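You operate a simulated robot arm through the tools that you are given. There is no shell and no other tool. Be economical: measure what you need, move in short steps, check, and stop when the job is done.

You are at the controls of a simulated two-armed robot. One attempt, no reset.

Task
Load the blue cassette with the white bundle that stands beside it.
Fine: not in the holder; one hand holds it while the other draws the plate back; latch to free, plate pressed on the bristles.

The check looks at the end state, three seconds after you hand in, the way a careful person would. Anything else that was tipped, shoved, dropped, spilled or broken makes it a failure.

Robot
Two 7-joint arms with fingered hands on one trunk that stands fixed in place. Base frame: the origin is at the foot of the trunk, x ahead of it, y to its left, z up. Units: mm, rad, N and s.
The left shoulder is at [200, 135, 945], the right one opposite. Payload 4 kg a hand.
The tool frame of a hand sits at the grasp point between the pads (the TCP): z along the fingers, y along the line on which they close. The tips reach 25 mm beyond it. Largest opening 88 mm; the body of the gripper starts 29 mm behind the TCP. The gripper is a hand of 4 fingers: y runs from the thumb to the fingers, the wrist lies at [-13, -106, -174] in the tool frame, and closing takes about 1.5 s.
Orientation is told as [roll, pitch, yaw] about the base's x, y, z axes, in that order, counted from this pose: with the fingers straight down and the wrist toward the robot, the tool's x, y and z point along [0, 1, 0], [1, 0, 0] and [0, 0, -1] of the base frame.

Tools
- The arms move only by the tool arm_command. It takes "left_motion", "right_motion" or both (then of equal length, played together; a hand with none holds still); each is a list of rows, each a list of 7 numbers: the turn, a rotation vector about the base's x, y, z in rad, then the shift along the base's x, y, z in mm, then the gripper command, from -1 (fully open) to 1 (shut), values between in proportion. In form: [[rx, ry, rz, x, y, z, grip], ...]. A call has 1 to 10 rows; each row shifts and turns the commanded pose from where the row before left it. Each row takes 0.2 s and may step no farther than 50 mm and 0.15 rad from the row before; otherwise, or with a gripper value out of range, the whole call is refused. Where a pose cannot be reached the arm comes as near as it can. A force on the tool above 90 N (or 10 N above the force at the start of the call, whichever is more), or a blocked arm, ends the call early, and 0.2 s more pass. The fingers move at their own pace (about 153 mm/s each) and stop on an object; they squeeze with about 34 N. The grip force told is the motor's: it shows also when the fingers shut on nothing. Time passes only in rows, and 0.2 s behind the last, so rows that do not move let the fingers close. The reply holds the time, the measured pose of the TCP, the force on the tool along the base axes, the opening and the grip force, in the units named above and with some noise, with the torque about the TCP (base axes, N m) and any sound that the robot's microphone picked up, and new pictures: "pictures" is both (left out), scene, wrist or none (wrist: the cameras of the hands that moved).
- Cameras (640 x 400 px; columns grow to the right, rows downward): "scene" is now at [148.9, 25.5, 1564.4]; the picture's right is [0.22, -0.97, 0.00], its down [-0.63, -0.15, -0.76] and it looks along [0.74, 0.17, -0.65] (base axes); focal length 277 px, centre (320, 200). "left" rides on the left gripper at [-64, -83, -98] in its tool frame; the picture's right is [-0.62, -0.37, 0.69], its down [0.71, -0.63, 0.30] and it looks along [0.32, 0.68, 0.65] (tool axes); focal length 265 px, centre (320, 200). "right" rides on the right gripper at [64, -83, -98] in its tool frame; the picture's right is [-0.62, 0.37, -0.69], its down [-0.71, -0.63, 0.30] and it looks along [-0.32, 0.68, 0.65] (tool axes); focal length 265 px, centre (320, 200). There is no depth. A picture from a camera that has moved, and an enlarged one, comes with that camera's place and axes in the base frame and with its lens. The place of the scene camera against the robot may be out by one fixed shift of up to 18 mm in any direction.
- raise_lower(by): slides the trunk up (or, below 0, down) by that many mm; the arms and the scene camera ride with it, the base frame stays. It gives what a move gives, with no picture.
- hand_shape(shape, hand): the hand has 4 fingers and takes this shape, open, in about a second: jaw (thumb against the fingers, like two jaws); tri (thumb and two fingers); tip (a fingertip pinch); poke (one finger out to press); point (the index stretched); flat (the hand flat); cup (the hand cupped); fist (a fist). The gripper value then closes the fingers along that shape, each until it touches; the sizes above hold for jaw. It gives what a move gives, with no picture.
- aim_head(pan, tilt): turns the head with the scene camera to pan (to the left, within 1.693 rad either way) and tilt (down, from -0.506 to 1.204), counted from straight ahead of the robot. It gives what a move gives, and a new picture of the scene camera.
- inspect(camera, box): a new picture of the part [left, top, right, bottom] of that camera's present view, enlarged. The clock stands still meanwhile.
- job_done(): hands the job in; it is judged then, once.

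Work in short steps. Places have to be worked out from the pictures, the camera data and where the tool is seen: move nearer, look again, correct. Check each grasp and each placing, and mend what went wrong. You have 120 turns and 200 pictures in all, those below and enlarged ones among them. Open the grippers and draw the arms clear of the work before you hand the job in, unless the task says otherwise; then end with one line.

The tools are called after ">>>" as name(argument=value, ...) on one line, values as JSON. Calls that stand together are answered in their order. arm_command: Moves the arms, as the interface text tells. Its arguments: {"type":"object","properties":{"left_motion":{"type":"array"},"right_motion":{"type":"array"},"pictures":{"type":"string","enum":["both","scene","wrist","none"]}},"required":[]} The other tools are called the same way: raise_lower (by) slides the trunk up or down; hand_shape (shape, hand) gives the hand a shape; aim_head (pan, tilt) turns the head that bears the scene camera; inspect (camera, box) takes an enlarged picture of a part of a camera's view; job_done () hands the job in.

At the start:

```text
time: 0.0
left_eef_pos: [582.0, 260.1, 1214.6]
left_ee_rot: [0.001, 0.0, 0.0]
left_wrist_force: [0.6, 0.0, 0.3]
left_torque: [-0.01, 0.0, -0.02]
left_grip_width: 87.7
left_finger_force: 0.1
left_shape: jaw
right_eef_pos: [499.5, -182.5, 1250.7]
right_ee_rot: [0.001, -0.001, 0.001]
right_wrist_force: [1.1, -0.2, 0.8]
right_torque: [0.01, 0.02, -0.05]
right_grip_width: 87.7
right_finger_force: 0.0
right_shape: jaw
trunk travel left (down, up): [-550.0, 220.0]
head pan, tilt: [0.227, 0.703]
```

scene: 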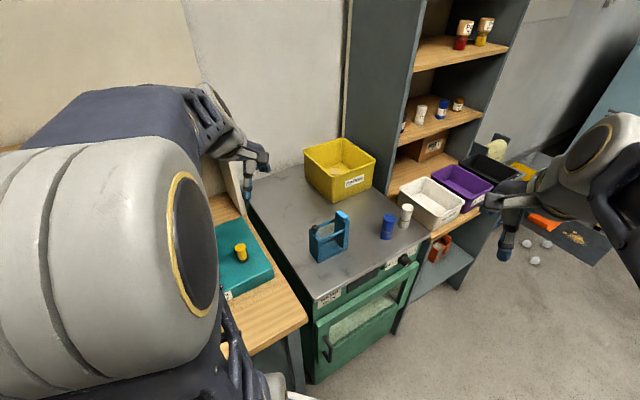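
right: 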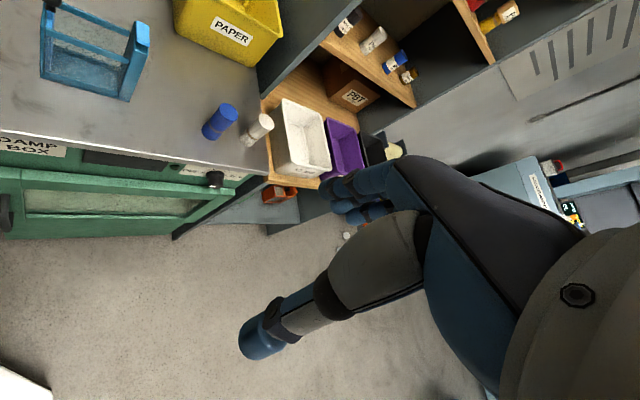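
left: 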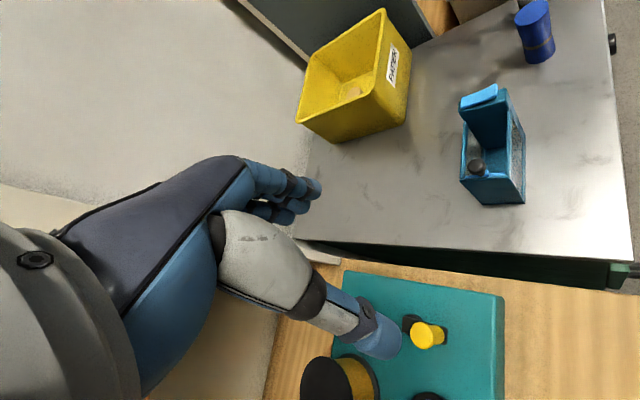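

I'll take a closer look at the blue holder-like object and the cylinders next to it.

>>> inspect(camera="scene", box=[280, 180, 440, 280])

>>> inspect(camera="left", box=[420, 40, 580, 240])

>>> inspect(camera="right", box=[20, 0, 300, 175])

>>> inspect(camera="scene", box=[200, 200, 320, 300])

```text
4.00 times, centred on (360, 230) of scene
camera zoom: at [148.9, 25.5, 1564.4], right [0.22, -0.97, 0.0], down [-0.63, -0.15, -0.76], along [0.74, 0.17, -0.65], focal length 1107 px, centre (160, 80)
```

zoom: 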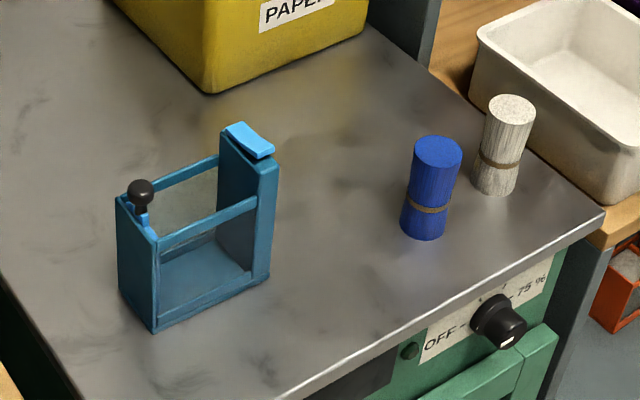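

```text
2.00 times, centred on (500, 140) of left
camera zoom: at [496.7, 194.5, 1313.0], right [-0.37, -0.62, -0.69], down [-0.63, 0.71, -0.3], along [0.68, 0.32, -0.65], focal length 531 px, centre (-40, 320)
```

zoom: 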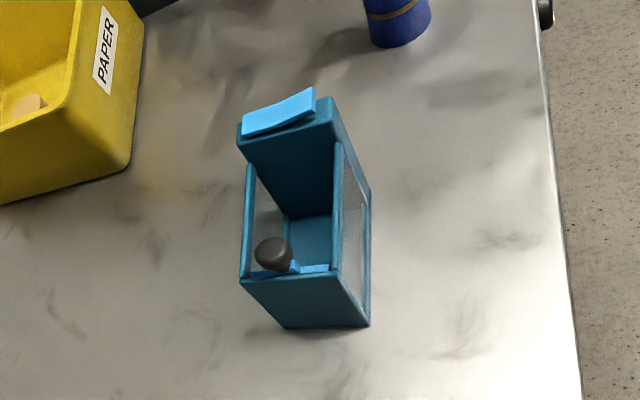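

```text
2.29 times, centred on (160, 88) of right
camera zoom: at [417.3, -118.6, 1349.8], right [0.37, -0.62, 0.69], down [-0.63, -0.71, -0.3], along [0.68, -0.32, -0.65], focal length 607 px, centre (686, 457)
```

zoom: 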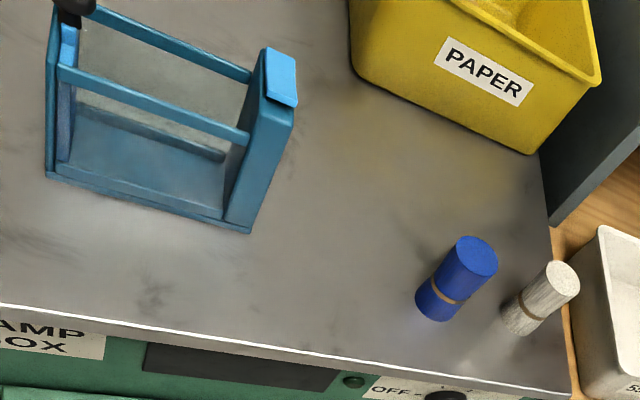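

```text
4.00 times, centred on (260, 250) of scene
camera zoom: at [148.9, 25.5, 1564.4], right [0.22, -0.97, 0.0], down [-0.63, -0.15, -0.76], along [0.74, 0.17, -0.65], focal length 1107 px, centre (560, 0)
```

zoom: 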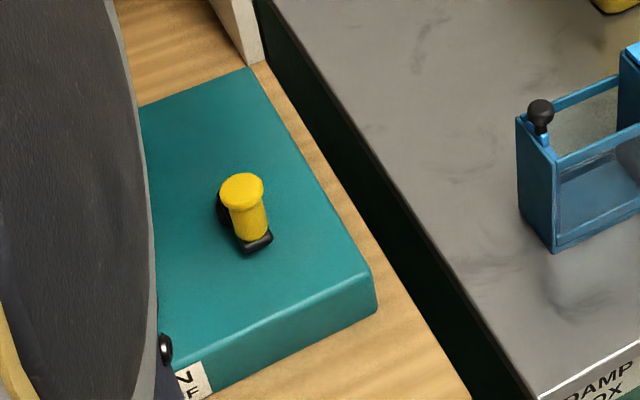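

The cassette is at about (706,121), long axis at roughly -45°, on a top at z≈820. Zoomed pictures look properly re-rendered, so I'll zoom harder to see the plate and the latch.

>>> inspect(camera="scene", box=[305, 205, 353, 265])

>>> inspect(camera="left", box=[450, 75, 535, 210])

>>> inspect(camera="right", box=[30, 0, 160, 105])

```text
6.67 times, centred on (329, 235) of scene
camera zoom: at [148.9, 25.5, 1564.4], right [0.22, -0.97, 0.0], down [-0.63, -0.15, -0.76], along [0.74, 0.17, -0.65], focal length 1845 px, centre (260, -33)
```

zoom: 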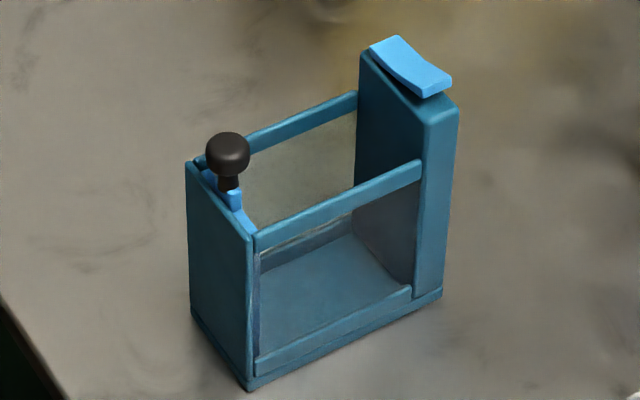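

```text
2.96 times, centred on (492, 142) of left
camera zoom: at [496.7, 194.5, 1313.0], right [-0.37, -0.62, -0.69], down [-0.63, 0.71, -0.3], along [0.68, 0.32, -0.65], focal length 786 px, centre (-191, 370)
```

zoom: 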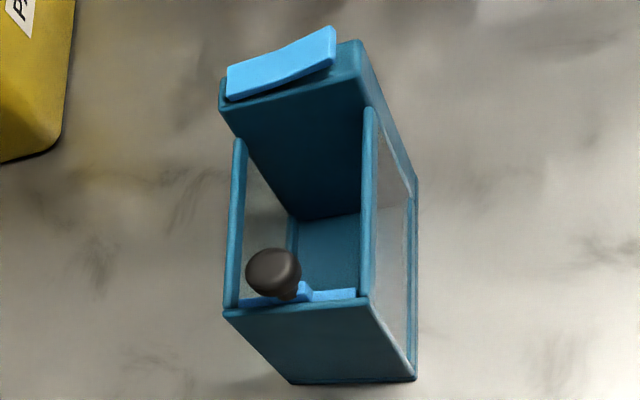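

```text
3.81 times, centred on (95, 52) of right
camera zoom: at [417.3, -118.6, 1349.8], right [0.37, -0.62, 0.69], down [-0.63, -0.71, -0.3], along [0.68, -0.32, -0.65], focal length 1011 px, centre (1177, 762)
```

zoom: 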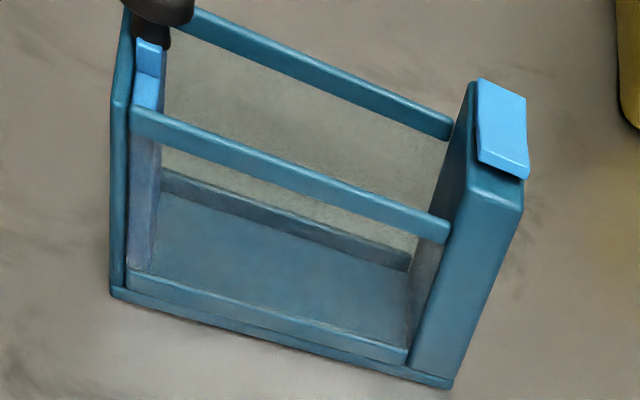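

Triangulating with the wrist cameras puts the top at z≈866. The cassette is centred at about (699,120), 108×52 mm, with its long axis along (0.72,-0.70) toward the tall wall, and the white bundle is at about (870,-112). I'll zoom in on the latch and the knob.

>>> inspect(camera="scene", box=[328, 207, 344, 217])

>>> inspect(camera="left", box=[455, 80, 505, 112])

>>> inspect(camera="right", box=[120, 10, 150, 50])

>>> inspect(camera="scene", box=[315, 220, 331, 240])

```text
16.00 times, centred on (336, 212) of scene
camera zoom: at [148.9, 25.5, 1564.4], right [0.22, -0.97, 0.0], down [-0.63, -0.15, -0.76], along [0.74, 0.17, -0.65], focal length 4427 px, centre (64, 8)
```

zoom: 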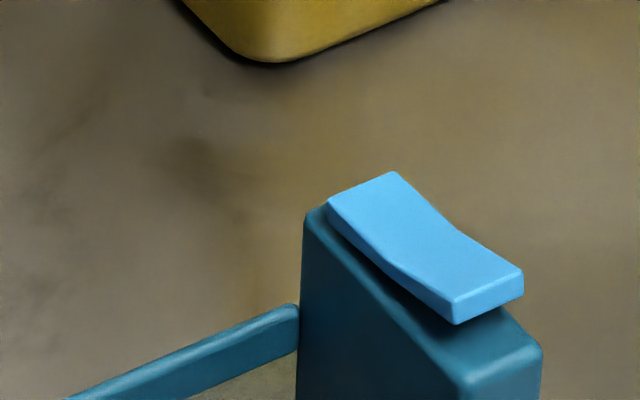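

```text
12.50 times, centred on (480, 96) of left
camera zoom: at [496.7, 194.5, 1313.0], right [-0.37, -0.62, -0.69], down [-0.63, 0.71, -0.3], along [0.68, 0.32, -0.65], focal length 3318 px, centre (-1680, 1500)
```

zoom: 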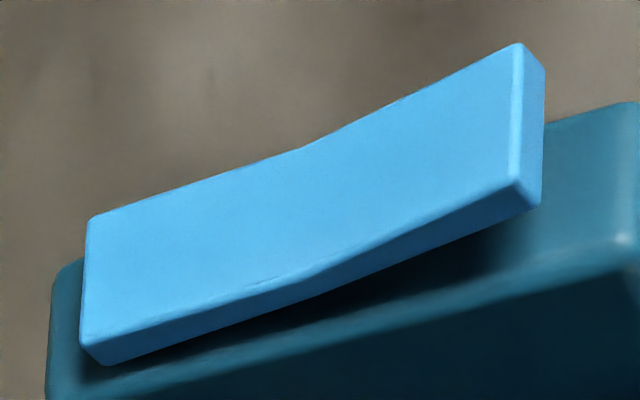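

```text
10.00 times, centred on (135, 30) of right
camera zoom: at [417.3, -118.6, 1349.8], right [0.37, -0.62, 0.69], down [-0.63, -0.71, -0.3], along [0.68, -0.32, -0.65], focal length 2654 px, centre (2170, 1900)
```

zoom: 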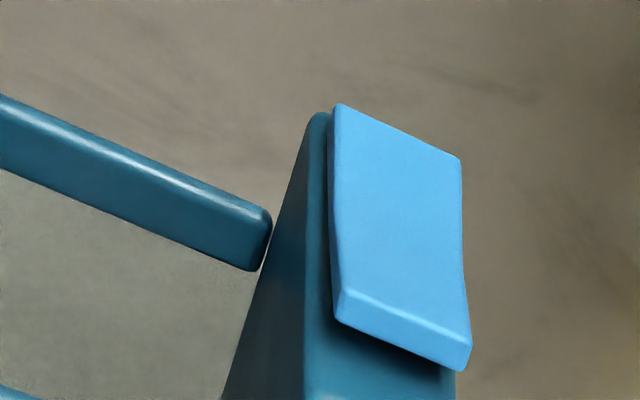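

```text
16.00 times, centred on (323, 230) of scene
camera zoom: at [148.9, 25.5, 1564.4], right [0.22, -0.97, 0.0], down [-0.63, -0.15, -0.76], along [0.74, 0.17, -0.65], focal length 4427 px, centre (272, -280)
```

zoom: 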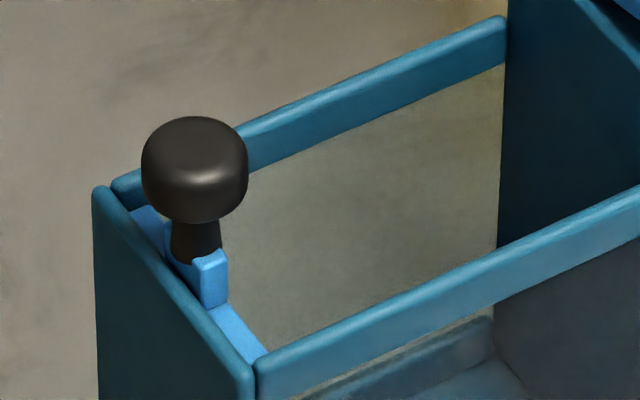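

The latch is a rocker with its far end down and its near end up. The knob is at about (666,152,994). I'll check the finger geometry of the hand before planning any contact.

>>> inspect(camera="scene", box=[190, 100, 290, 210])

>>> inspect(camera="scene", box=[460, 170, 560, 270])

>>> inspect(camera="scene", box=[375, 195, 425, 245])

```text
3.64 times, centred on (240, 155) of scene
camera zoom: at [148.9, 25.5, 1564.4], right [0.22, -0.97, 0.0], down [-0.63, -0.15, -0.76], along [0.74, 0.17, -0.65], focal length 1006 px, centre (611, 364)
```

zoom: 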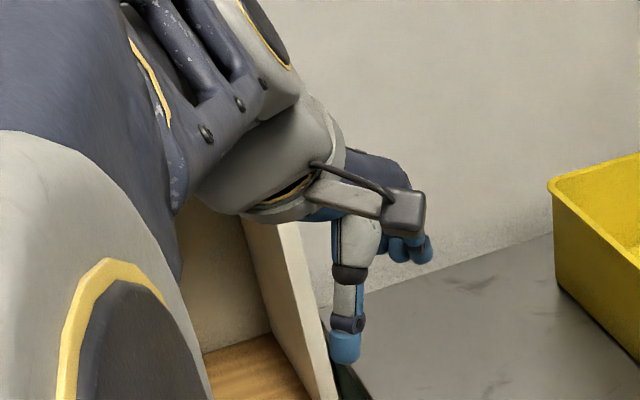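

```text
4.00 times, centred on (510, 220) of scene
camera zoom: at [148.9, 25.5, 1564.4], right [0.22, -0.97, 0.0], down [-0.63, -0.15, -0.76], along [0.74, 0.17, -0.65], focal length 1107 px, centre (-440, 120)
```

zoom: 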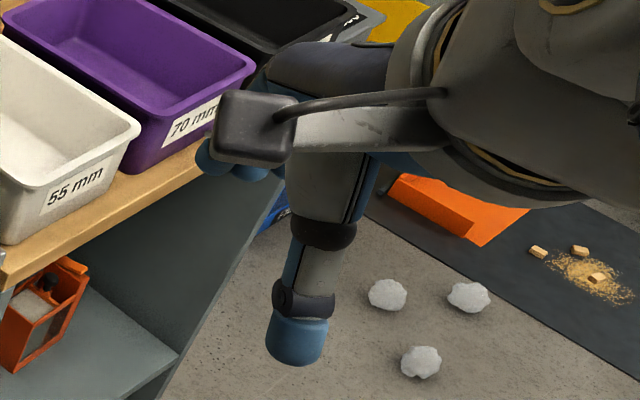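

```text
8.00 times, centred on (400, 220) of scene
camera zoom: at [148.9, 25.5, 1564.4], right [0.22, -0.97, 0.0], down [-0.63, -0.15, -0.76], along [0.74, 0.17, -0.65], focal length 2214 px, centre (-320, 40)
```

zoom: 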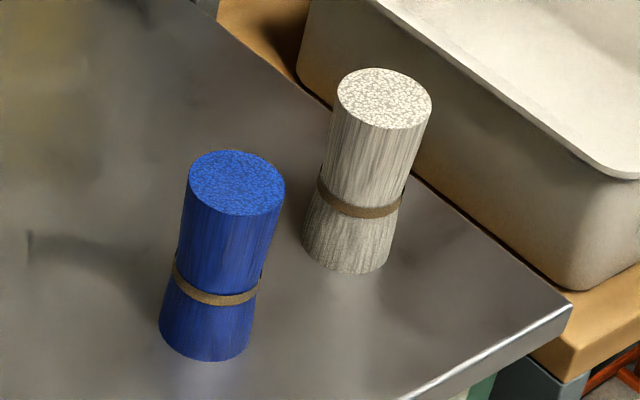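

There's an orange cassette on the lower shelf that may be loaded already, so I'll zoom in on it to learn the mechanism.

>>> inspect(camera="scene", box=[424, 228, 456, 268])

>>> inspect(camera="right", box=[255, 180, 305, 211])

>>> inspect(camera="right", box=[0, 110, 240, 260])

```text
10.00 times, centred on (440, 248) of scene
camera zoom: at [148.9, 25.5, 1564.4], right [0.22, -0.97, 0.0], down [-0.63, -0.15, -0.76], along [0.74, 0.17, -0.65], focal length 2767 px, centre (-880, -280)
```

zoom: 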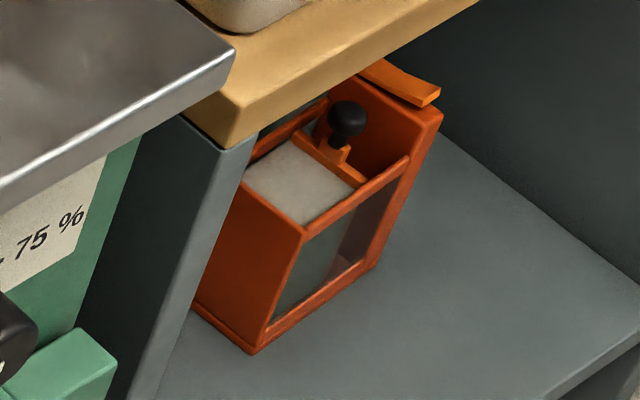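

```text
12.80 times, centred on (280, 196) of right
camera zoom: at [417.3, -118.6, 1349.8], right [0.37, -0.62, 0.69], down [-0.63, -0.71, -0.3], along [0.68, -0.32, -0.65], focal length 3397 px, centre (832, 258)
```

zoom: 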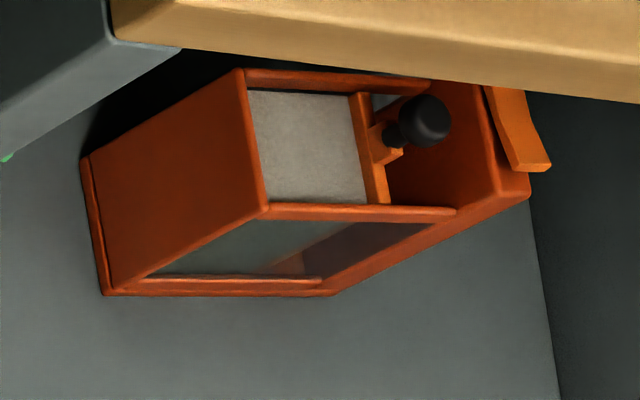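

```text
2.67 times, centred on (120, 185) of right
camera zoom: at [417.3, -118.6, 1349.8], right [0.37, -0.62, 0.69], down [-0.63, -0.71, -0.3], along [0.68, -0.32, -0.65], focal length 708 px, centre (853, 240)
```

zoom: 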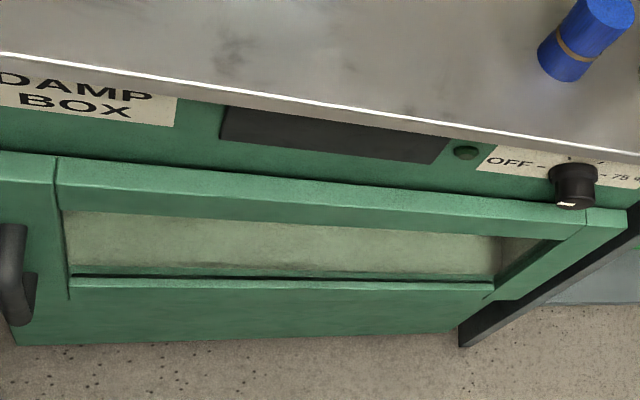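

The orange cassette shows the loaded state: bristles against the low wall, plate pressed from the tall-wall side, and its rocker in the same position blue has now. So blue's latch is presently free. I'll bring the right hand above the tall wall, yawed about +46°, and change it to the poke shape.

>>> arm_command(right_motion=[[0, 0, 0.13, 30, 35, 0, -1], [0, 0, 0.13, 30, 35, 0, -1], [0, 0, 0.13, 30, 35, 0, -1], [0, 0, 0.13, 30, 35, 0, -1], [0, 0, 0.13, 30, 35, -20, -1], [0, 0, 0.15, 30, 35, -30, -1], [0, 0, 0, 20, 30, -40, -1], [0, 0, 0, 18, 14, -10, -1]], pictures="none")

>>> hand_shape(hand="right", shape="poke")

>>> inspect(camera="scene", box=[260, 130, 420, 280])

>>> inspect(camera="right", box=[0, 0, 640, 400])

```text
refused: row 5 steps farther than a row can; nothing moved
```

```text
time: 0.9
left_eef_pos: [581.9, 260.9, 1214.3]
left_ee_rot: [-0.002, 0.0, -0.001]
left_wrist_force: [0.5, -0.3, -0.5]
left_torque: [0.02, 0.0, -0.01]
left_grip_width: 87.7
left_finger_force: 0.1
left_shape: jaw
right_eef_pos: [498.8, -182.0, 1252.3]
right_ee_rot: [0.0, 0.001, 0.002]
right_wrist_force: [0.9, 0.3, 0.0]
right_torque: [-0.01, -0.03, 0.0]
right_grip_width: 0.2
right_finger_force: 0.1
right_shape: poke
trunk travel left (down, up): [-550.0, 220.0]
head pan, tilt: [0.227, 0.703]
```

```text
2.67 times, centred on (340, 205) of scene
camera zoom: at [148.9, 25.5, 1564.4], right [0.22, -0.97, 0.0], down [-0.63, -0.15, -0.76], along [0.74, 0.17, -0.65], focal length 738 px, centre (267, 187)
```

zoom: 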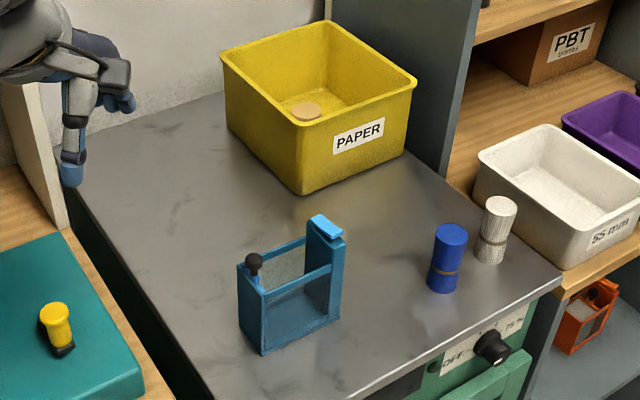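

```text
1.00 times, centred on (320, 200) of right (not enlarged: the box is as wide or as high as the picture)
camera zoom: at [417.3, -118.6, 1349.8], right [0.37, -0.62, 0.69], down [-0.63, -0.71, -0.3], along [0.68, -0.32, -0.65], focal length 265 px, centre (320, 200)
```

zoom: 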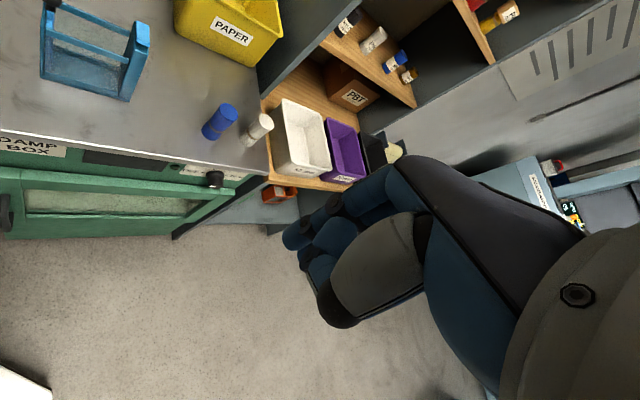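

That row was over the 50 mm limit. I'll repeat the move in smaller steps.

>>> arm_command(right_motion=[[0, 0, 0.13, 28, 32, -10, -1], [0, 0, 0.13, 28, 32, -10, -1], [0, 0, 0.13, 28, 32, -10, -1], [0, 0, 0.13, 28, 32, -10, -1], [0, 0, 0.13, 28, 32, -10, -1], [0, 0, 0.15, 28, 32, -10, -1], [0, 0, 0, 28, 30, -10, -1], [0, 0, 0, 22, 30, -15, -1]], pictures="both")

>>> inspect(camera="scene", box=[260, 130, 420, 280])

```text
time: 2.7
left_eef_pos: [581.4, 259.3, 1214.4]
left_ee_rot: [0.0, -0.001, 0.0]
left_wrist_force: [-0.9, -1.2, -0.5]
left_torque: [0.03, -0.03, 0.03]
left_grip_width: 87.7
left_finger_force: 0.0
left_shape: jaw
right_eef_pos: [717.7, 69.7, 1165.7]
right_ee_rot: [0.0, -0.002, 0.799]
right_wrist_force: [-0.7, -0.4, 0.4]
right_torque: [0.02, 0.01, 0.02]
right_grip_width: 0.3
right_finger_force: 0.1
right_shape: poke
trunk travel left (down, up): [-550.0, 220.0]
head pan, tilt: [0.227, 0.703]
camera scene: at [148.7, 25.3, 1564.4], right [0.22, -0.97, 0.0], down [-0.63, -0.14, -0.76], along [0.74, 0.17, -0.65], focal length 277 px, centre (320, 200)
camera right: at [614.8, 53.6, 1264.5], right [0.7, -0.17, 0.69], down [0.07, -0.95, -0.3], along [0.71, 0.26, -0.65], focal length 265 px, centre (320, 200)
```

scene: 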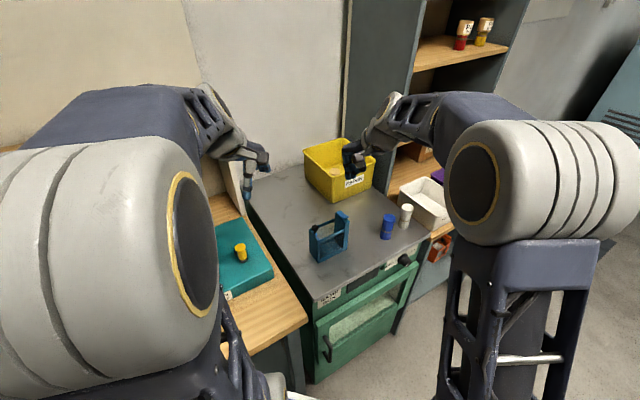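
right: 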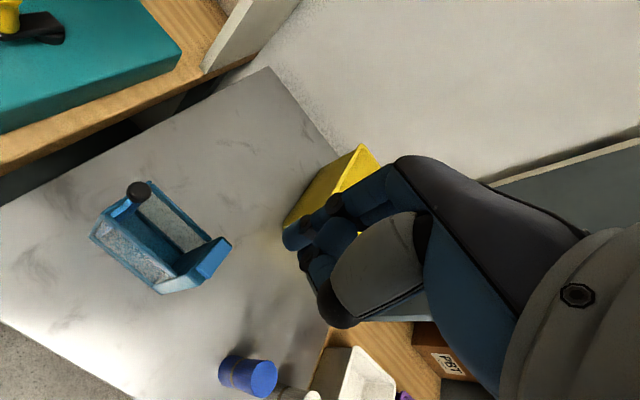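

```text
2.67 times, centred on (340, 205) of scene
camera zoom: at [148.7, 25.3, 1564.4], right [0.22, -0.97, 0.0], down [-0.63, -0.14, -0.76], along [0.74, 0.17, -0.65], focal length 738 px, centre (267, 187)
```

zoom: 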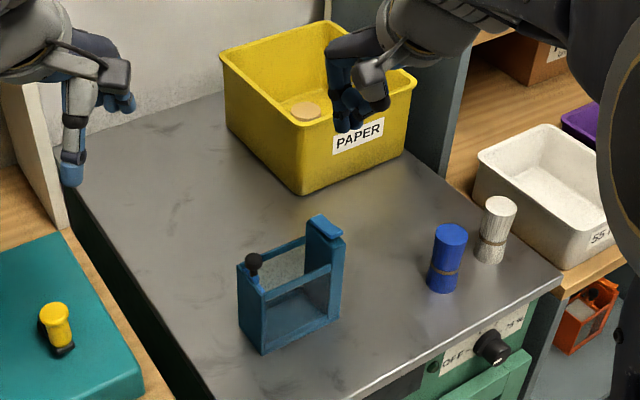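

The right wrist camera now sees the cassette clearly, so I'll zoom in to fix the geometry and see the fingertip shape.

>>> inspect(camera="right", box=[80, 170, 240, 300])

>>> inspect(camera="scene", box=[330, 130, 380, 180])

>>> inspect(camera="left", box=[300, 0, 640, 240])

```text
3.08 times, centred on (160, 235) of right
camera zoom: at [614.8, 53.6, 1264.5], right [0.7, -0.17, 0.69], down [0.07, -0.95, -0.3], along [0.71, 0.26, -0.65], focal length 817 px, centre (812, 92)
```

zoom: 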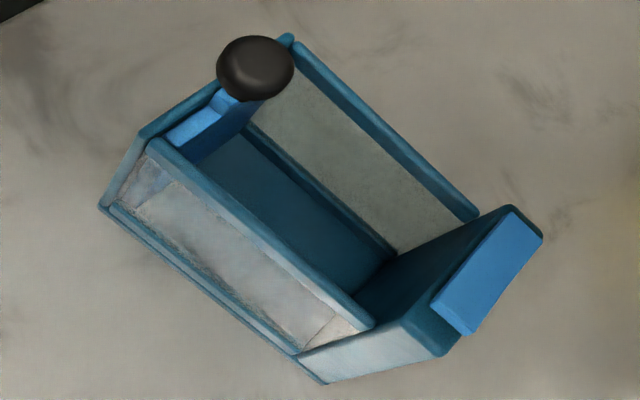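

```text
8.00 times, centred on (355, 155) of scene
camera zoom: at [148.7, 25.3, 1564.4], right [0.22, -0.97, 0.0], down [-0.63, -0.14, -0.76], along [0.74, 0.17, -0.65], focal length 2214 px, centre (40, 560)
```

zoom: 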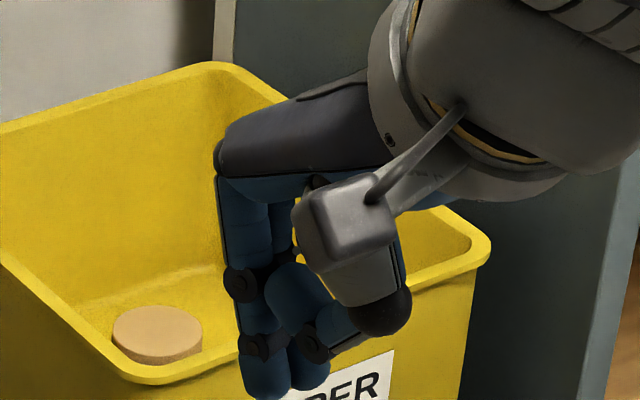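

```text
1.67 times, centred on (470, 120) of left
camera zoom: at [496.6, 194.2, 1313.1], right [-0.37, -0.62, -0.69], down [-0.63, 0.71, -0.3], along [0.68, 0.32, -0.65], focal length 442 px, centre (70, 333)
```

zoom: 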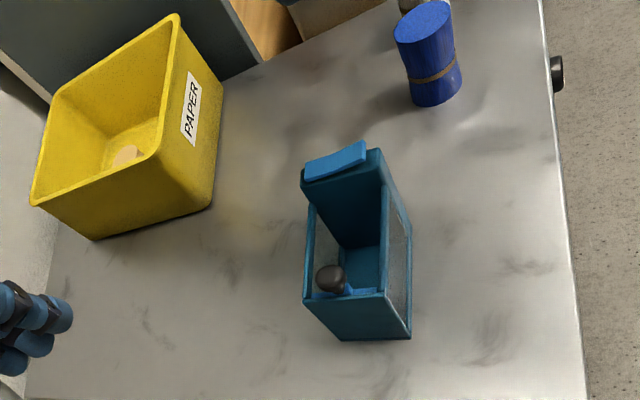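

Better figures: cassette corner (645.5,138.3), axes at -45°, raised rocker end at about (721,72,1002), knob at about (671,152,994). I'll use the closed jaw as the presser since its tip location is known, switch to jaw, and check the closed tips.

>>> hand_shape(hand="right", shape="jaw")

>>> arm_command(right_motion=[[0, 0, 0, 0, 0, -25, 1], [0, 0, 0, 0, 0, -25, 1], [0, 0, 0, 1, 1, -25, 1], [0, 0, 0, 0, 0, 0, 1], [0, 0, 0, 0, 0, 0, 1], [0, 0, 0, 0, 0, 0, 1], [0, 0, 0, 0, 0, 0, 1]], pictures="wrist")

>>> inspect(camera="scene", box=[300, 140, 400, 265])

```text
time: 3.6
left_eef_pos: [581.7, 259.9, 1214.7]
left_ee_rot: [-0.001, -0.001, 0.0]
left_wrist_force: [-0.2, 0.2, 0.7]
left_torque: [0.0, 0.01, 0.01]
left_grip_width: 87.8
left_finger_force: 0.0
left_shape: jaw
right_eef_pos: [718.9, 69.6, 1167.0]
right_ee_rot: [0.001, 0.0, 0.8]
right_wrist_force: [0.3, 0.4, 0.3]
right_torque: [-0.02, 0.01, 0.03]
right_grip_width: 87.8
right_finger_force: 0.1
right_shape: jaw
trunk travel left (down, up): [-550.0, 220.0]
head pan, tilt: [0.227, 0.703]
```

```text
time: 5.2
left_eef_pos: [581.2, 259.8, 1214.8]
left_ee_rot: [0.001, 0.0, -0.001]
left_wrist_force: [0.0, -0.4, -0.2]
left_torque: [-0.02, -0.01, 0.01]
left_grip_width: 87.7
left_finger_force: 0.0
left_shape: jaw
right_eef_pos: [718.9, 69.6, 1090.0]
right_ee_rot: [-0.001, 0.0, 0.797]
right_wrist_force: [0.0, -0.2, 0.2]
right_torque: [0.04, 0.0, 0.04]
right_grip_width: 0.0
right_finger_force: 34.2
right_shape: jaw
trunk travel left (down, up): [-550.0, 220.0]
head pan, tilt: [0.227, 0.703]
camera right: at [616.3, 54.4, 1188.8], right [0.7, -0.17, 0.69], down [0.07, -0.95, -0.3], along [0.71, 0.26, -0.65], focal length 265 px, centre (320, 200)
```

right: 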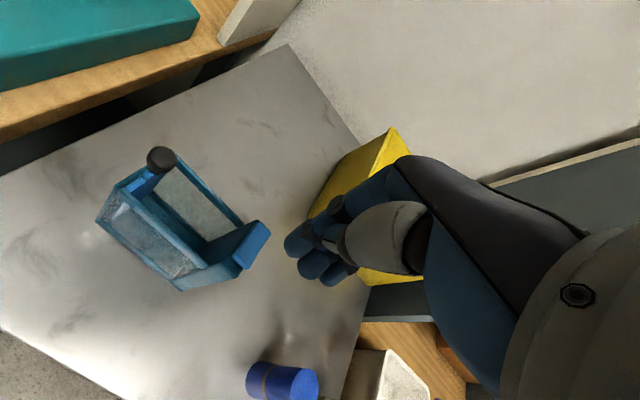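

```text
3.20 times, centred on (350, 202) of scene
camera zoom: at [149.0, 25.6, 1564.4], right [0.22, -0.97, 0.0], down [-0.63, -0.15, -0.76], along [0.74, 0.17, -0.65], focal length 886 px, centre (224, 192)
```

zoom: 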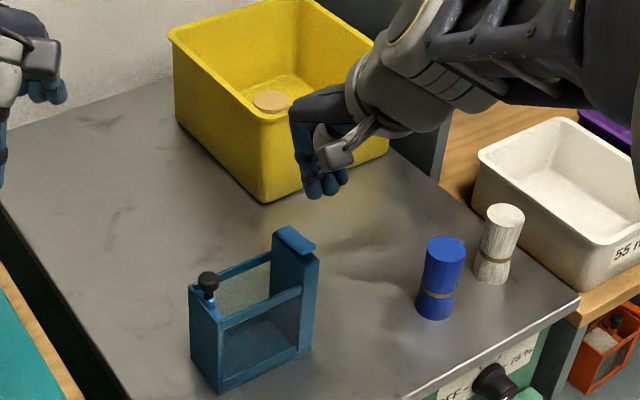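

Tips line up as expected. Lowering to just above the rocker's raised near end.

>>> arm_command(right_motion=[[0, 0, 0, 1, 2, -20, 1], [0, 0, 0, 0, 0, -20, 1], [0, 0, 0, 0, 0, -12, 1], [0, 0, 0, 0, 0, 0, 1]], pictures="none")

>>> inspect(camera="right", box=[160, 120, 420, 320])

>>> inspect(camera="scene", box=[310, 180, 360, 230])

>>> inspect(camera="left", box=[440, 40, 540, 120])

```text
time: 6.2
left_eef_pos: [583.4, 260.7, 1215.6]
left_ee_rot: [0.0, 0.0, 0.002]
left_wrist_force: [0.1, 0.3, 0.1]
left_torque: [-0.02, 0.01, 0.02]
left_grip_width: 87.6
left_finger_force: 0.0
left_shape: jaw
right_eef_pos: [720.8, 73.0, 1038.8]
right_ee_rot: [0.0, -0.001, 0.798]
right_wrist_force: [0.0, 0.0, 1.0]
right_torque: [-0.01, 0.02, -0.02]
right_grip_width: 0.0
right_finger_force: 33.7
right_shape: jaw
trunk travel left (down, up): [-550.0, 220.0]
head pan, tilt: [0.227, 0.703]
```

```text
2.00 times, centred on (290, 220) of right
camera zoom: at [616.5, 56.5, 1137.0], right [0.7, -0.17, 0.69], down [0.07, -0.95, -0.3], along [0.71, 0.26, -0.65], focal length 531 px, centre (380, 160)
```

zoom: 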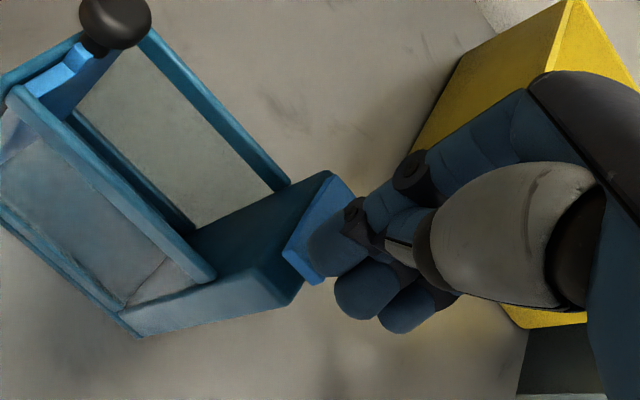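

```text
8.00 times, centred on (335, 205) of scene
camera zoom: at [149.0, 25.6, 1564.4], right [0.22, -0.97, 0.0], down [-0.63, -0.15, -0.76], along [0.74, 0.17, -0.65], focal length 2214 px, centre (200, 160)
```

zoom: 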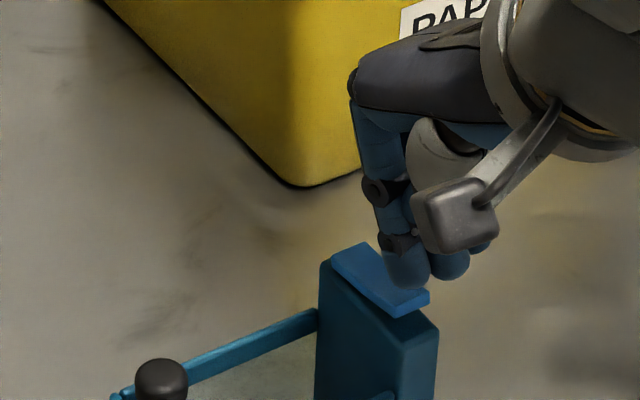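

```text
5.00 times, centred on (490, 80) of left
camera zoom: at [496.8, 194.5, 1313.0], right [-0.37, -0.62, -0.69], down [-0.63, 0.71, -0.3], along [0.68, 0.32, -0.65], focal length 1327 px, centre (-530, 800)
```

zoom: 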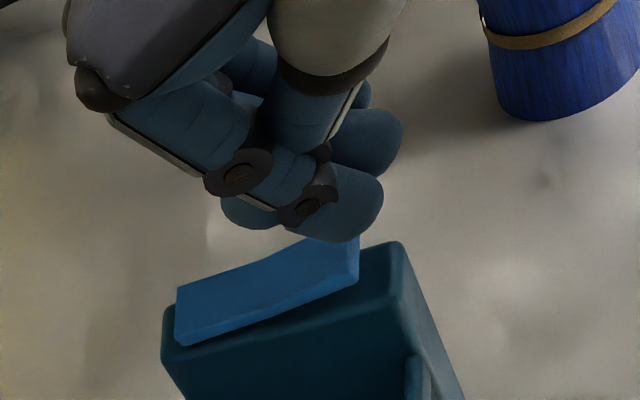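

The leading finger is over the near, raised end of the rocker. Pressing down in small steps.

>>> arm_command(right_motion=[[0, 0, 0, 0, 0, -4, 1], [0, 0, 0, 0, 0, -4, 1], [0, 0, 0, 0, 0, -4, 1], [0, 0, 0, 0, 0, -4, 1], [0, 0, 0, 0, 0, -4, 1], [0, 0, 0, 0, 0, -4, 1]], pictures="none")

>>> inspect(camera="left", box=[440, 40, 540, 120])

```text
time: 7.6
left_eef_pos: [581.7, 261.1, 1215.0]
left_ee_rot: [-0.001, 0.001, 0.0]
left_wrist_force: [-0.4, -0.9, -0.6]
left_torque: [-0.02, -0.02, -0.01]
left_grip_width: 87.3
left_finger_force: 0.1
left_shape: jaw
right_eef_pos: [718.9, 72.1, 1015.7]
right_ee_rot: [0.0, 0.001, 0.799]
right_wrist_force: [-0.7, -1.3, 2.3]
right_torque: [0.03, -0.01, 0.0]
right_grip_width: 0.0
right_finger_force: 34.6
right_shape: jaw
trunk travel left (down, up): [-550.0, 220.0]
head pan, tilt: [0.227, 0.703]
```

```text
5.00 times, centred on (490, 80) of left
camera zoom: at [496.7, 194.5, 1313.1], right [-0.37, -0.62, -0.69], down [-0.63, 0.71, -0.3], along [0.68, 0.32, -0.65], focal length 1327 px, centre (-530, 800)
```

zoom: 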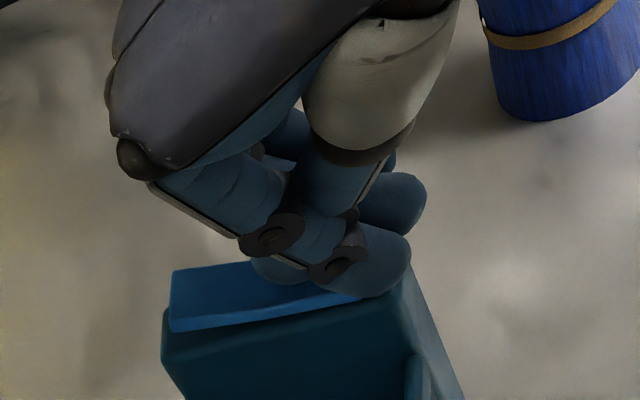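

The rocker seems to be tipping: the far end is rising. I'll press a little further, then lift to see whether it stays.

>>> arm_command(right_motion=[[0, 0, 0, 0, 0, -2, 1], [0, 0, 0, 0, 0, -2, 1], [0, 0, 0, 0, 0, 20, 1], [0, 0, 0, 0, 0, 30, 1]], pictures="none")

>>> inspect(camera="left", box=[440, 60, 540, 220])

>>> inspect(camera="scene", box=[305, 205, 353, 265])

```text
time: 8.6
left_eef_pos: [582.4, 260.2, 1215.8]
left_ee_rot: [0.001, -0.001, -0.001]
left_wrist_force: [-0.3, -0.5, -0.2]
left_torque: [0.0, 0.0, 0.0]
left_grip_width: 87.7
left_finger_force: 0.0
left_shape: jaw
right_eef_pos: [718.9, 73.5, 1060.2]
right_ee_rot: [0.001, 0.002, 0.799]
right_wrist_force: [0.5, 0.5, 0.1]
right_torque: [0.02, 0.04, 0.01]
right_grip_width: 0.0
right_finger_force: 33.5
right_shape: jaw
trunk travel left (down, up): [-550.0, 220.0]
head pan, tilt: [0.227, 0.703]
```

```text
2.50 times, centred on (490, 140) of left
camera zoom: at [497.0, 194.5, 1312.8], right [-0.37, -0.62, -0.69], down [-0.63, 0.71, -0.3], along [0.68, 0.32, -0.65], focal length 664 px, centre (-105, 350)
```

zoom: 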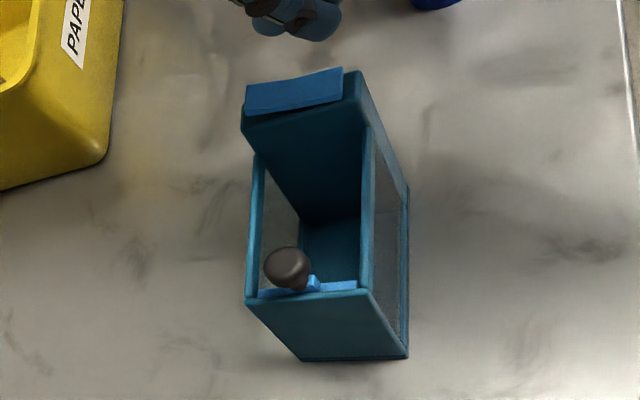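

```text
6.67 times, centred on (329, 235) of scene
camera zoom: at [149.2, 25.6, 1564.2], right [0.22, -0.97, 0.0], down [-0.63, -0.15, -0.76], along [0.74, 0.17, -0.65], focal length 1845 px, centre (260, -33)
```

zoom: 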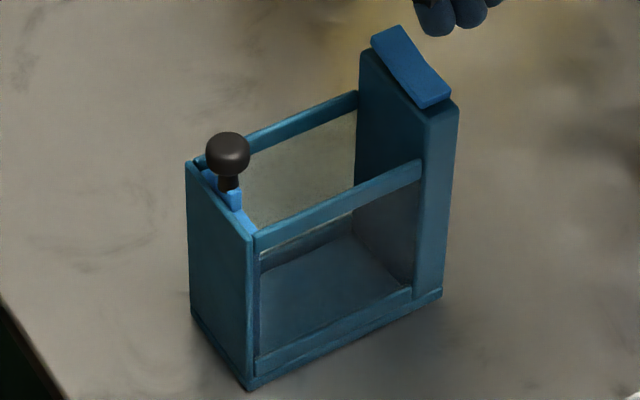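

The rocker now stays with its near end down, in the hold position. Next I open the right hand, centre it over the tall wall, and straddle it across its width while keeping the palm above the rocker.

>>> arm_command(right_motion=[[0, 0, 0, 7, 7, 0, -1], [0, 0, 0, 7, 7, 0, -1], [0, 0, 0, 0, 0, 0, -1], [0, 0, 0, 0, 0, -20, -1], [0, 0, 0, 0, 0, -20, -1], [0, 0, 0, 0, 0, -20, -1], [0, 0, 0, 0, 0, 0, -1]], pictures="none")

>>> inspect(camera="left", box=[430, 40, 540, 140])

>>> inspect(camera="scene", box=[310, 180, 370, 240])

>>> inspect(camera="right", box=[120, 80, 440, 320])

```text
time: 10.2
left_eef_pos: [581.9, 260.0, 1215.5]
left_ee_rot: [0.001, 0.0, 0.002]
left_wrist_force: [0.3, 1.1, 0.2]
left_torque: [-0.02, 0.0, 0.0]
left_grip_width: 87.6
left_finger_force: 0.0
left_shape: jaw
right_eef_pos: [733.5, 87.3, 1000.4]
right_ee_rot: [0.001, -0.001, 0.799]
right_wrist_force: [0.5, -0.4, 0.5]
right_torque: [-0.04, 0.04, 0.04]
right_grip_width: 87.5
right_finger_force: 0.0
right_shape: jaw
trunk travel left (down, up): [-550.0, 220.0]
head pan, tilt: [0.227, 0.703]
```

```text
4.00 times, centred on (485, 90) of left
camera zoom: at [496.7, 194.5, 1313.0], right [-0.37, -0.62, -0.69], down [-0.63, 0.71, -0.3], along [0.68, 0.32, -0.65], focal length 1062 px, centre (-340, 640)
```

zoom: 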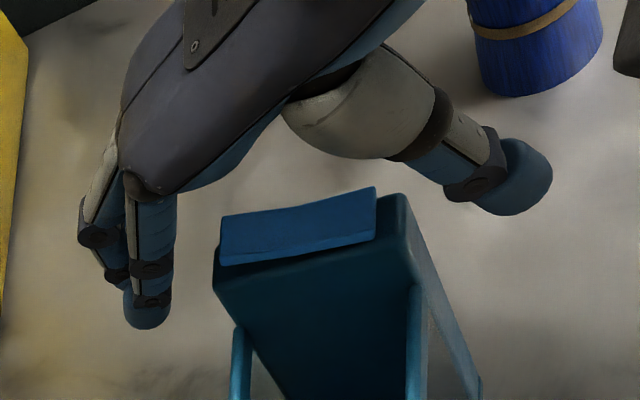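

```text
6.67 times, centred on (340, 210) of scene
camera zoom: at [149.0, 25.6, 1564.4], right [0.22, -0.97, 0.0], down [-0.63, -0.15, -0.76], along [0.74, 0.17, -0.65], focal length 1845 px, centre (187, 133)
```

zoom: 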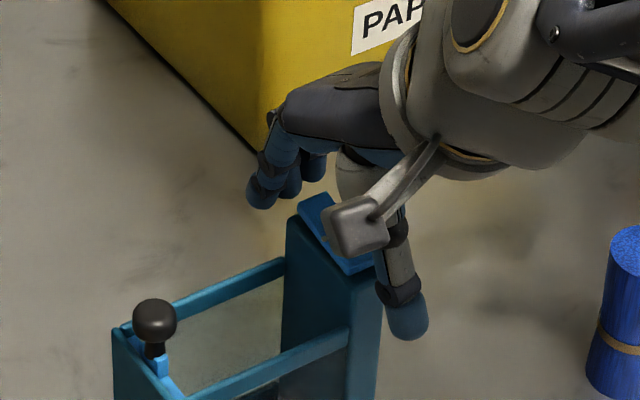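

```text
1.67 times, centred on (280, 200) of right
camera zoom: at [630.5, 71.2, 1099.6], right [0.7, -0.17, 0.69], down [0.07, -0.95, -0.3], along [0.71, 0.26, -0.65], focal length 442 px, centre (387, 200)
```

zoom: 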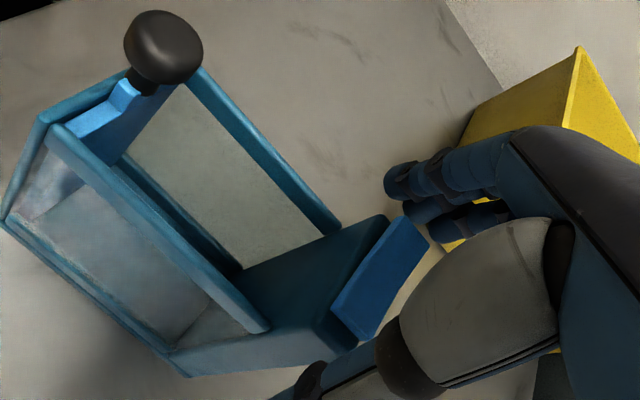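

There's clearance above the rocker. I lower 15 mm more and close gently on the tall wall.

>>> arm_command(right_motion=[[0, 0, 0, 0, 0, -8, -1], [0, 0, 0, 0, 0, -7, -1], [0, 0, 0, 0, 0, 0, 0], [0, 0, 0, 0, 0, 0, 0.2], [0, 0, 0, 0, 0, 0, 0.4]], pictures="none")

>>> inspect(camera="left", box=[430, 40, 540, 220])

>>> inspect(camera="right", box=[120, 80, 440, 320])

```text
time: 11.4
left_eef_pos: [582.1, 259.7, 1215.9]
left_ee_rot: [0.0, 0.001, 0.0]
left_wrist_force: [-0.1, -0.6, -0.1]
left_torque: [0.04, 0.02, -0.04]
left_grip_width: 87.5
left_finger_force: 0.0
left_shape: jaw
right_eef_pos: [733.9, 86.8, 986.6]
right_ee_rot: [0.0, 0.0, 0.799]
right_wrist_force: [0.1, -1.9, -0.3]
right_torque: [0.02, 0.03, 0.04]
right_grip_width: 48.5
right_finger_force: 33.8
right_shape: jaw
trunk travel left (down, up): [-550.0, 220.0]
head pan, tilt: [0.227, 0.703]
```

```text
2.22 times, centred on (485, 130) of left
camera zoom: at [496.8, 194.5, 1313.0], right [-0.37, -0.62, -0.69], down [-0.63, 0.71, -0.3], along [0.68, 0.32, -0.65], focal length 590 px, centre (-47, 356)
```

zoom: 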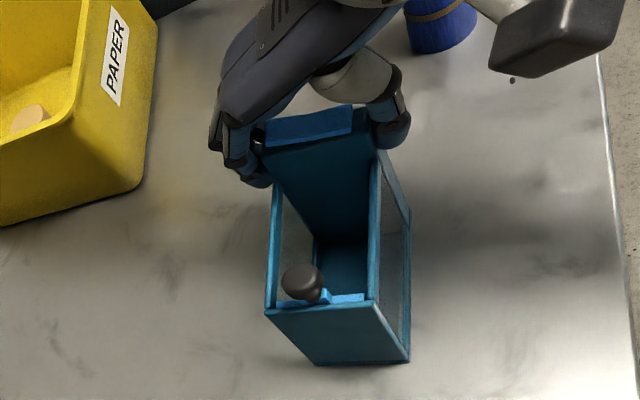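

```text
1.67 times, centred on (280, 200) of right
camera zoom: at [630.4, 71.0, 1084.4], right [0.7, -0.17, 0.69], down [0.07, -0.95, -0.3], along [0.71, 0.26, -0.65], focal length 442 px, centre (387, 200)
```

zoom: 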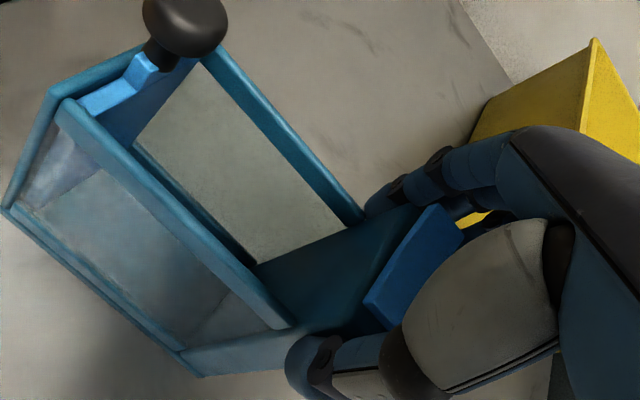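

The right hand has the wall gripped (48.5 mm, 34 N) and the rocker is undisturbed. I bring the left hand round: close it, yaw -45°, then tilt it so the fingertips point down and toward the tall wall, behind the knob.

>>> arm_command(left_motion=[[0, 0, -0.131, 5, -7, -14, 1], [0, 0, -0.131, 5, -7, -14, 1], [0, 0, -0.131, 5, -7, -14, 1], [0, 0, -0.131, 5, -7, -14, 1], [0, 0, -0.131, 5, -7, -14, 1], [0, 0, -0.131, 5, -7, -14, 1], [-0.1, -0.1, 0, 0, 0, 0, 1], [-0.1, -0.1, 0, 0, 0, 0, 1], [-0.1, -0.1, 0, 0, 0, 0, 1]], pictures="none")

>>> arm_command(left_motion=[[-0.1, -0.1, 0, 0, 0, 0, 1], [-0.1, -0.1, 0, 0, 0, 0, 1], [0, 0, 0, 3, -6, -25, 1], [0, 0, 0, 3, -6, -25, 1], [0, 0, 0, 3, -6, -25, 1], [0, 0, 0, 3, -6, -10, 1], [0, 0, 0, 0, 0, 0, 1]], pictures="both")

>>> inspect(camera="scene", box=[280, 180, 380, 270])

```text
time: 13.4
left_eef_pos: [610.8, 217.1, 1130.4]
left_ee_rot: [0.002, -0.426, -0.787]
left_wrist_force: [0.0, 0.3, 0.5]
left_torque: [0.01, -0.05, -0.02]
left_grip_width: 0.1
left_finger_force: 34.1
left_shape: jaw
right_eef_pos: [733.9, 86.7, 986.5]
right_ee_rot: [-0.001, 0.0, 0.8]
right_wrist_force: [0.6, 0.0, -0.7]
right_torque: [0.0, 0.0, -0.05]
right_grip_width: 48.7
right_finger_force: 34.1
right_shape: jaw
trunk travel left (down, up): [-550.0, 220.0]
head pan, tilt: [0.227, 0.703]
```

```text
time: 15.0
left_eef_pos: [623.2, 194.2, 1043.8]
left_ee_rot: [-0.001, -0.707, -0.788]
left_wrist_force: [-0.5, -0.5, 0.0]
left_torque: [0.0, -0.01, -0.03]
left_grip_width: 0.0
left_finger_force: 34.2
left_shape: jaw
right_eef_pos: [734.3, 88.1, 986.2]
right_ee_rot: [0.0, 0.0, 0.799]
right_wrist_force: [-0.2, 0.1, -0.3]
right_torque: [0.02, -0.02, -0.02]
right_grip_width: 48.7
right_finger_force: 33.7
right_shape: jaw
trunk travel left (down, up): [-550.0, 220.0]
head pan, tilt: [0.227, 0.703]
camera scene: at [149.1, 25.6, 1564.4], right [0.22, -0.97, 0.0], down [-0.63, -0.15, -0.76], along [0.74, 0.17, -0.65], focal length 277 px, centre (320, 200)
camera left: at [486.1, 237.4, 1065.4], right [-0.32, -0.56, -0.77], down [0.31, 0.7, -0.64], along [0.9, -0.44, -0.05], focal length 265 px, centre (320, 200)
```

scene: 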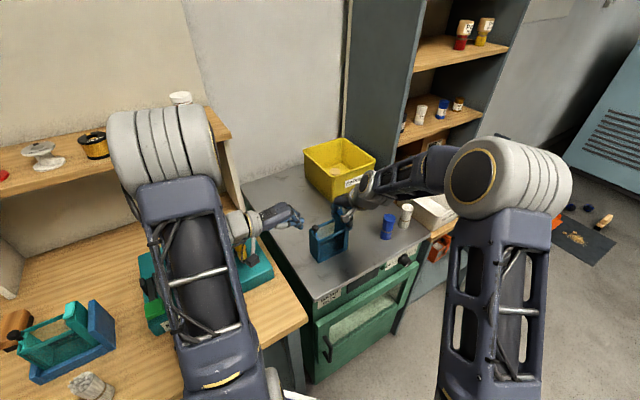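
left: 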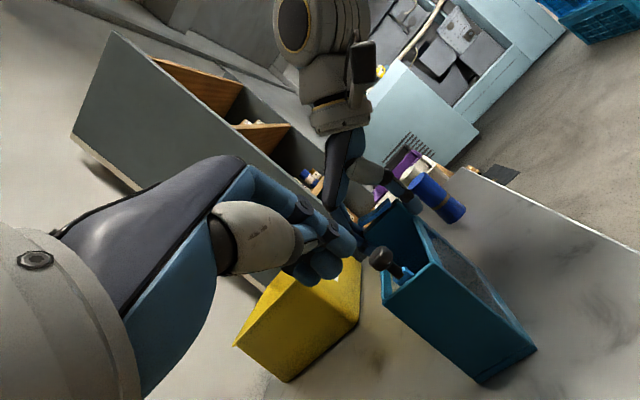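

```text
4.44 times, centred on (330, 225) of scene
camera zoom: at [149.1, 25.6, 1564.4], right [0.22, -0.97, 0.0], down [-0.63, -0.15, -0.76], along [0.74, 0.17, -0.65], focal length 1230 px, centre (276, 89)
```

zoom: 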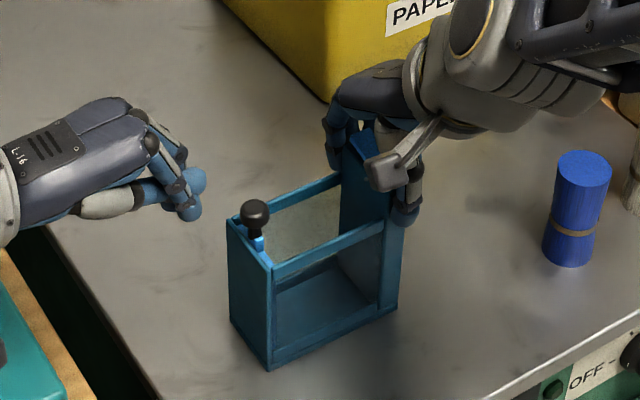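

There's another cassette in a holder on the left bench. I'll check it and the bundle there before going on.

>>> inspect(camera="scene", box=[0, 290, 130, 400])

```text
3.64 times, centred on (65, 345) of scene
camera zoom: at [149.1, 25.6, 1564.4], right [0.22, -0.97, 0.0], down [-0.63, -0.15, -0.76], along [0.74, 0.17, -0.65], focal length 1006 px, centre (1247, -327)
```

zoom: 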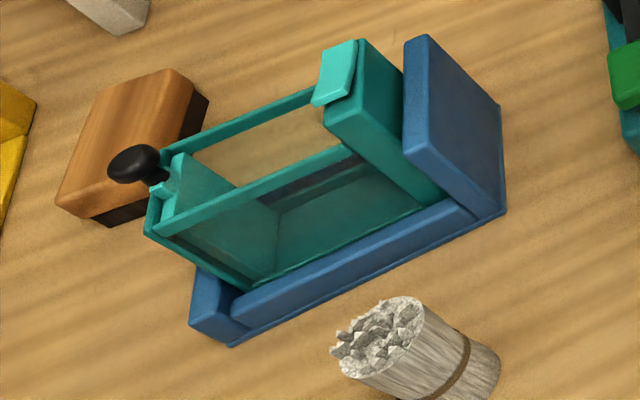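

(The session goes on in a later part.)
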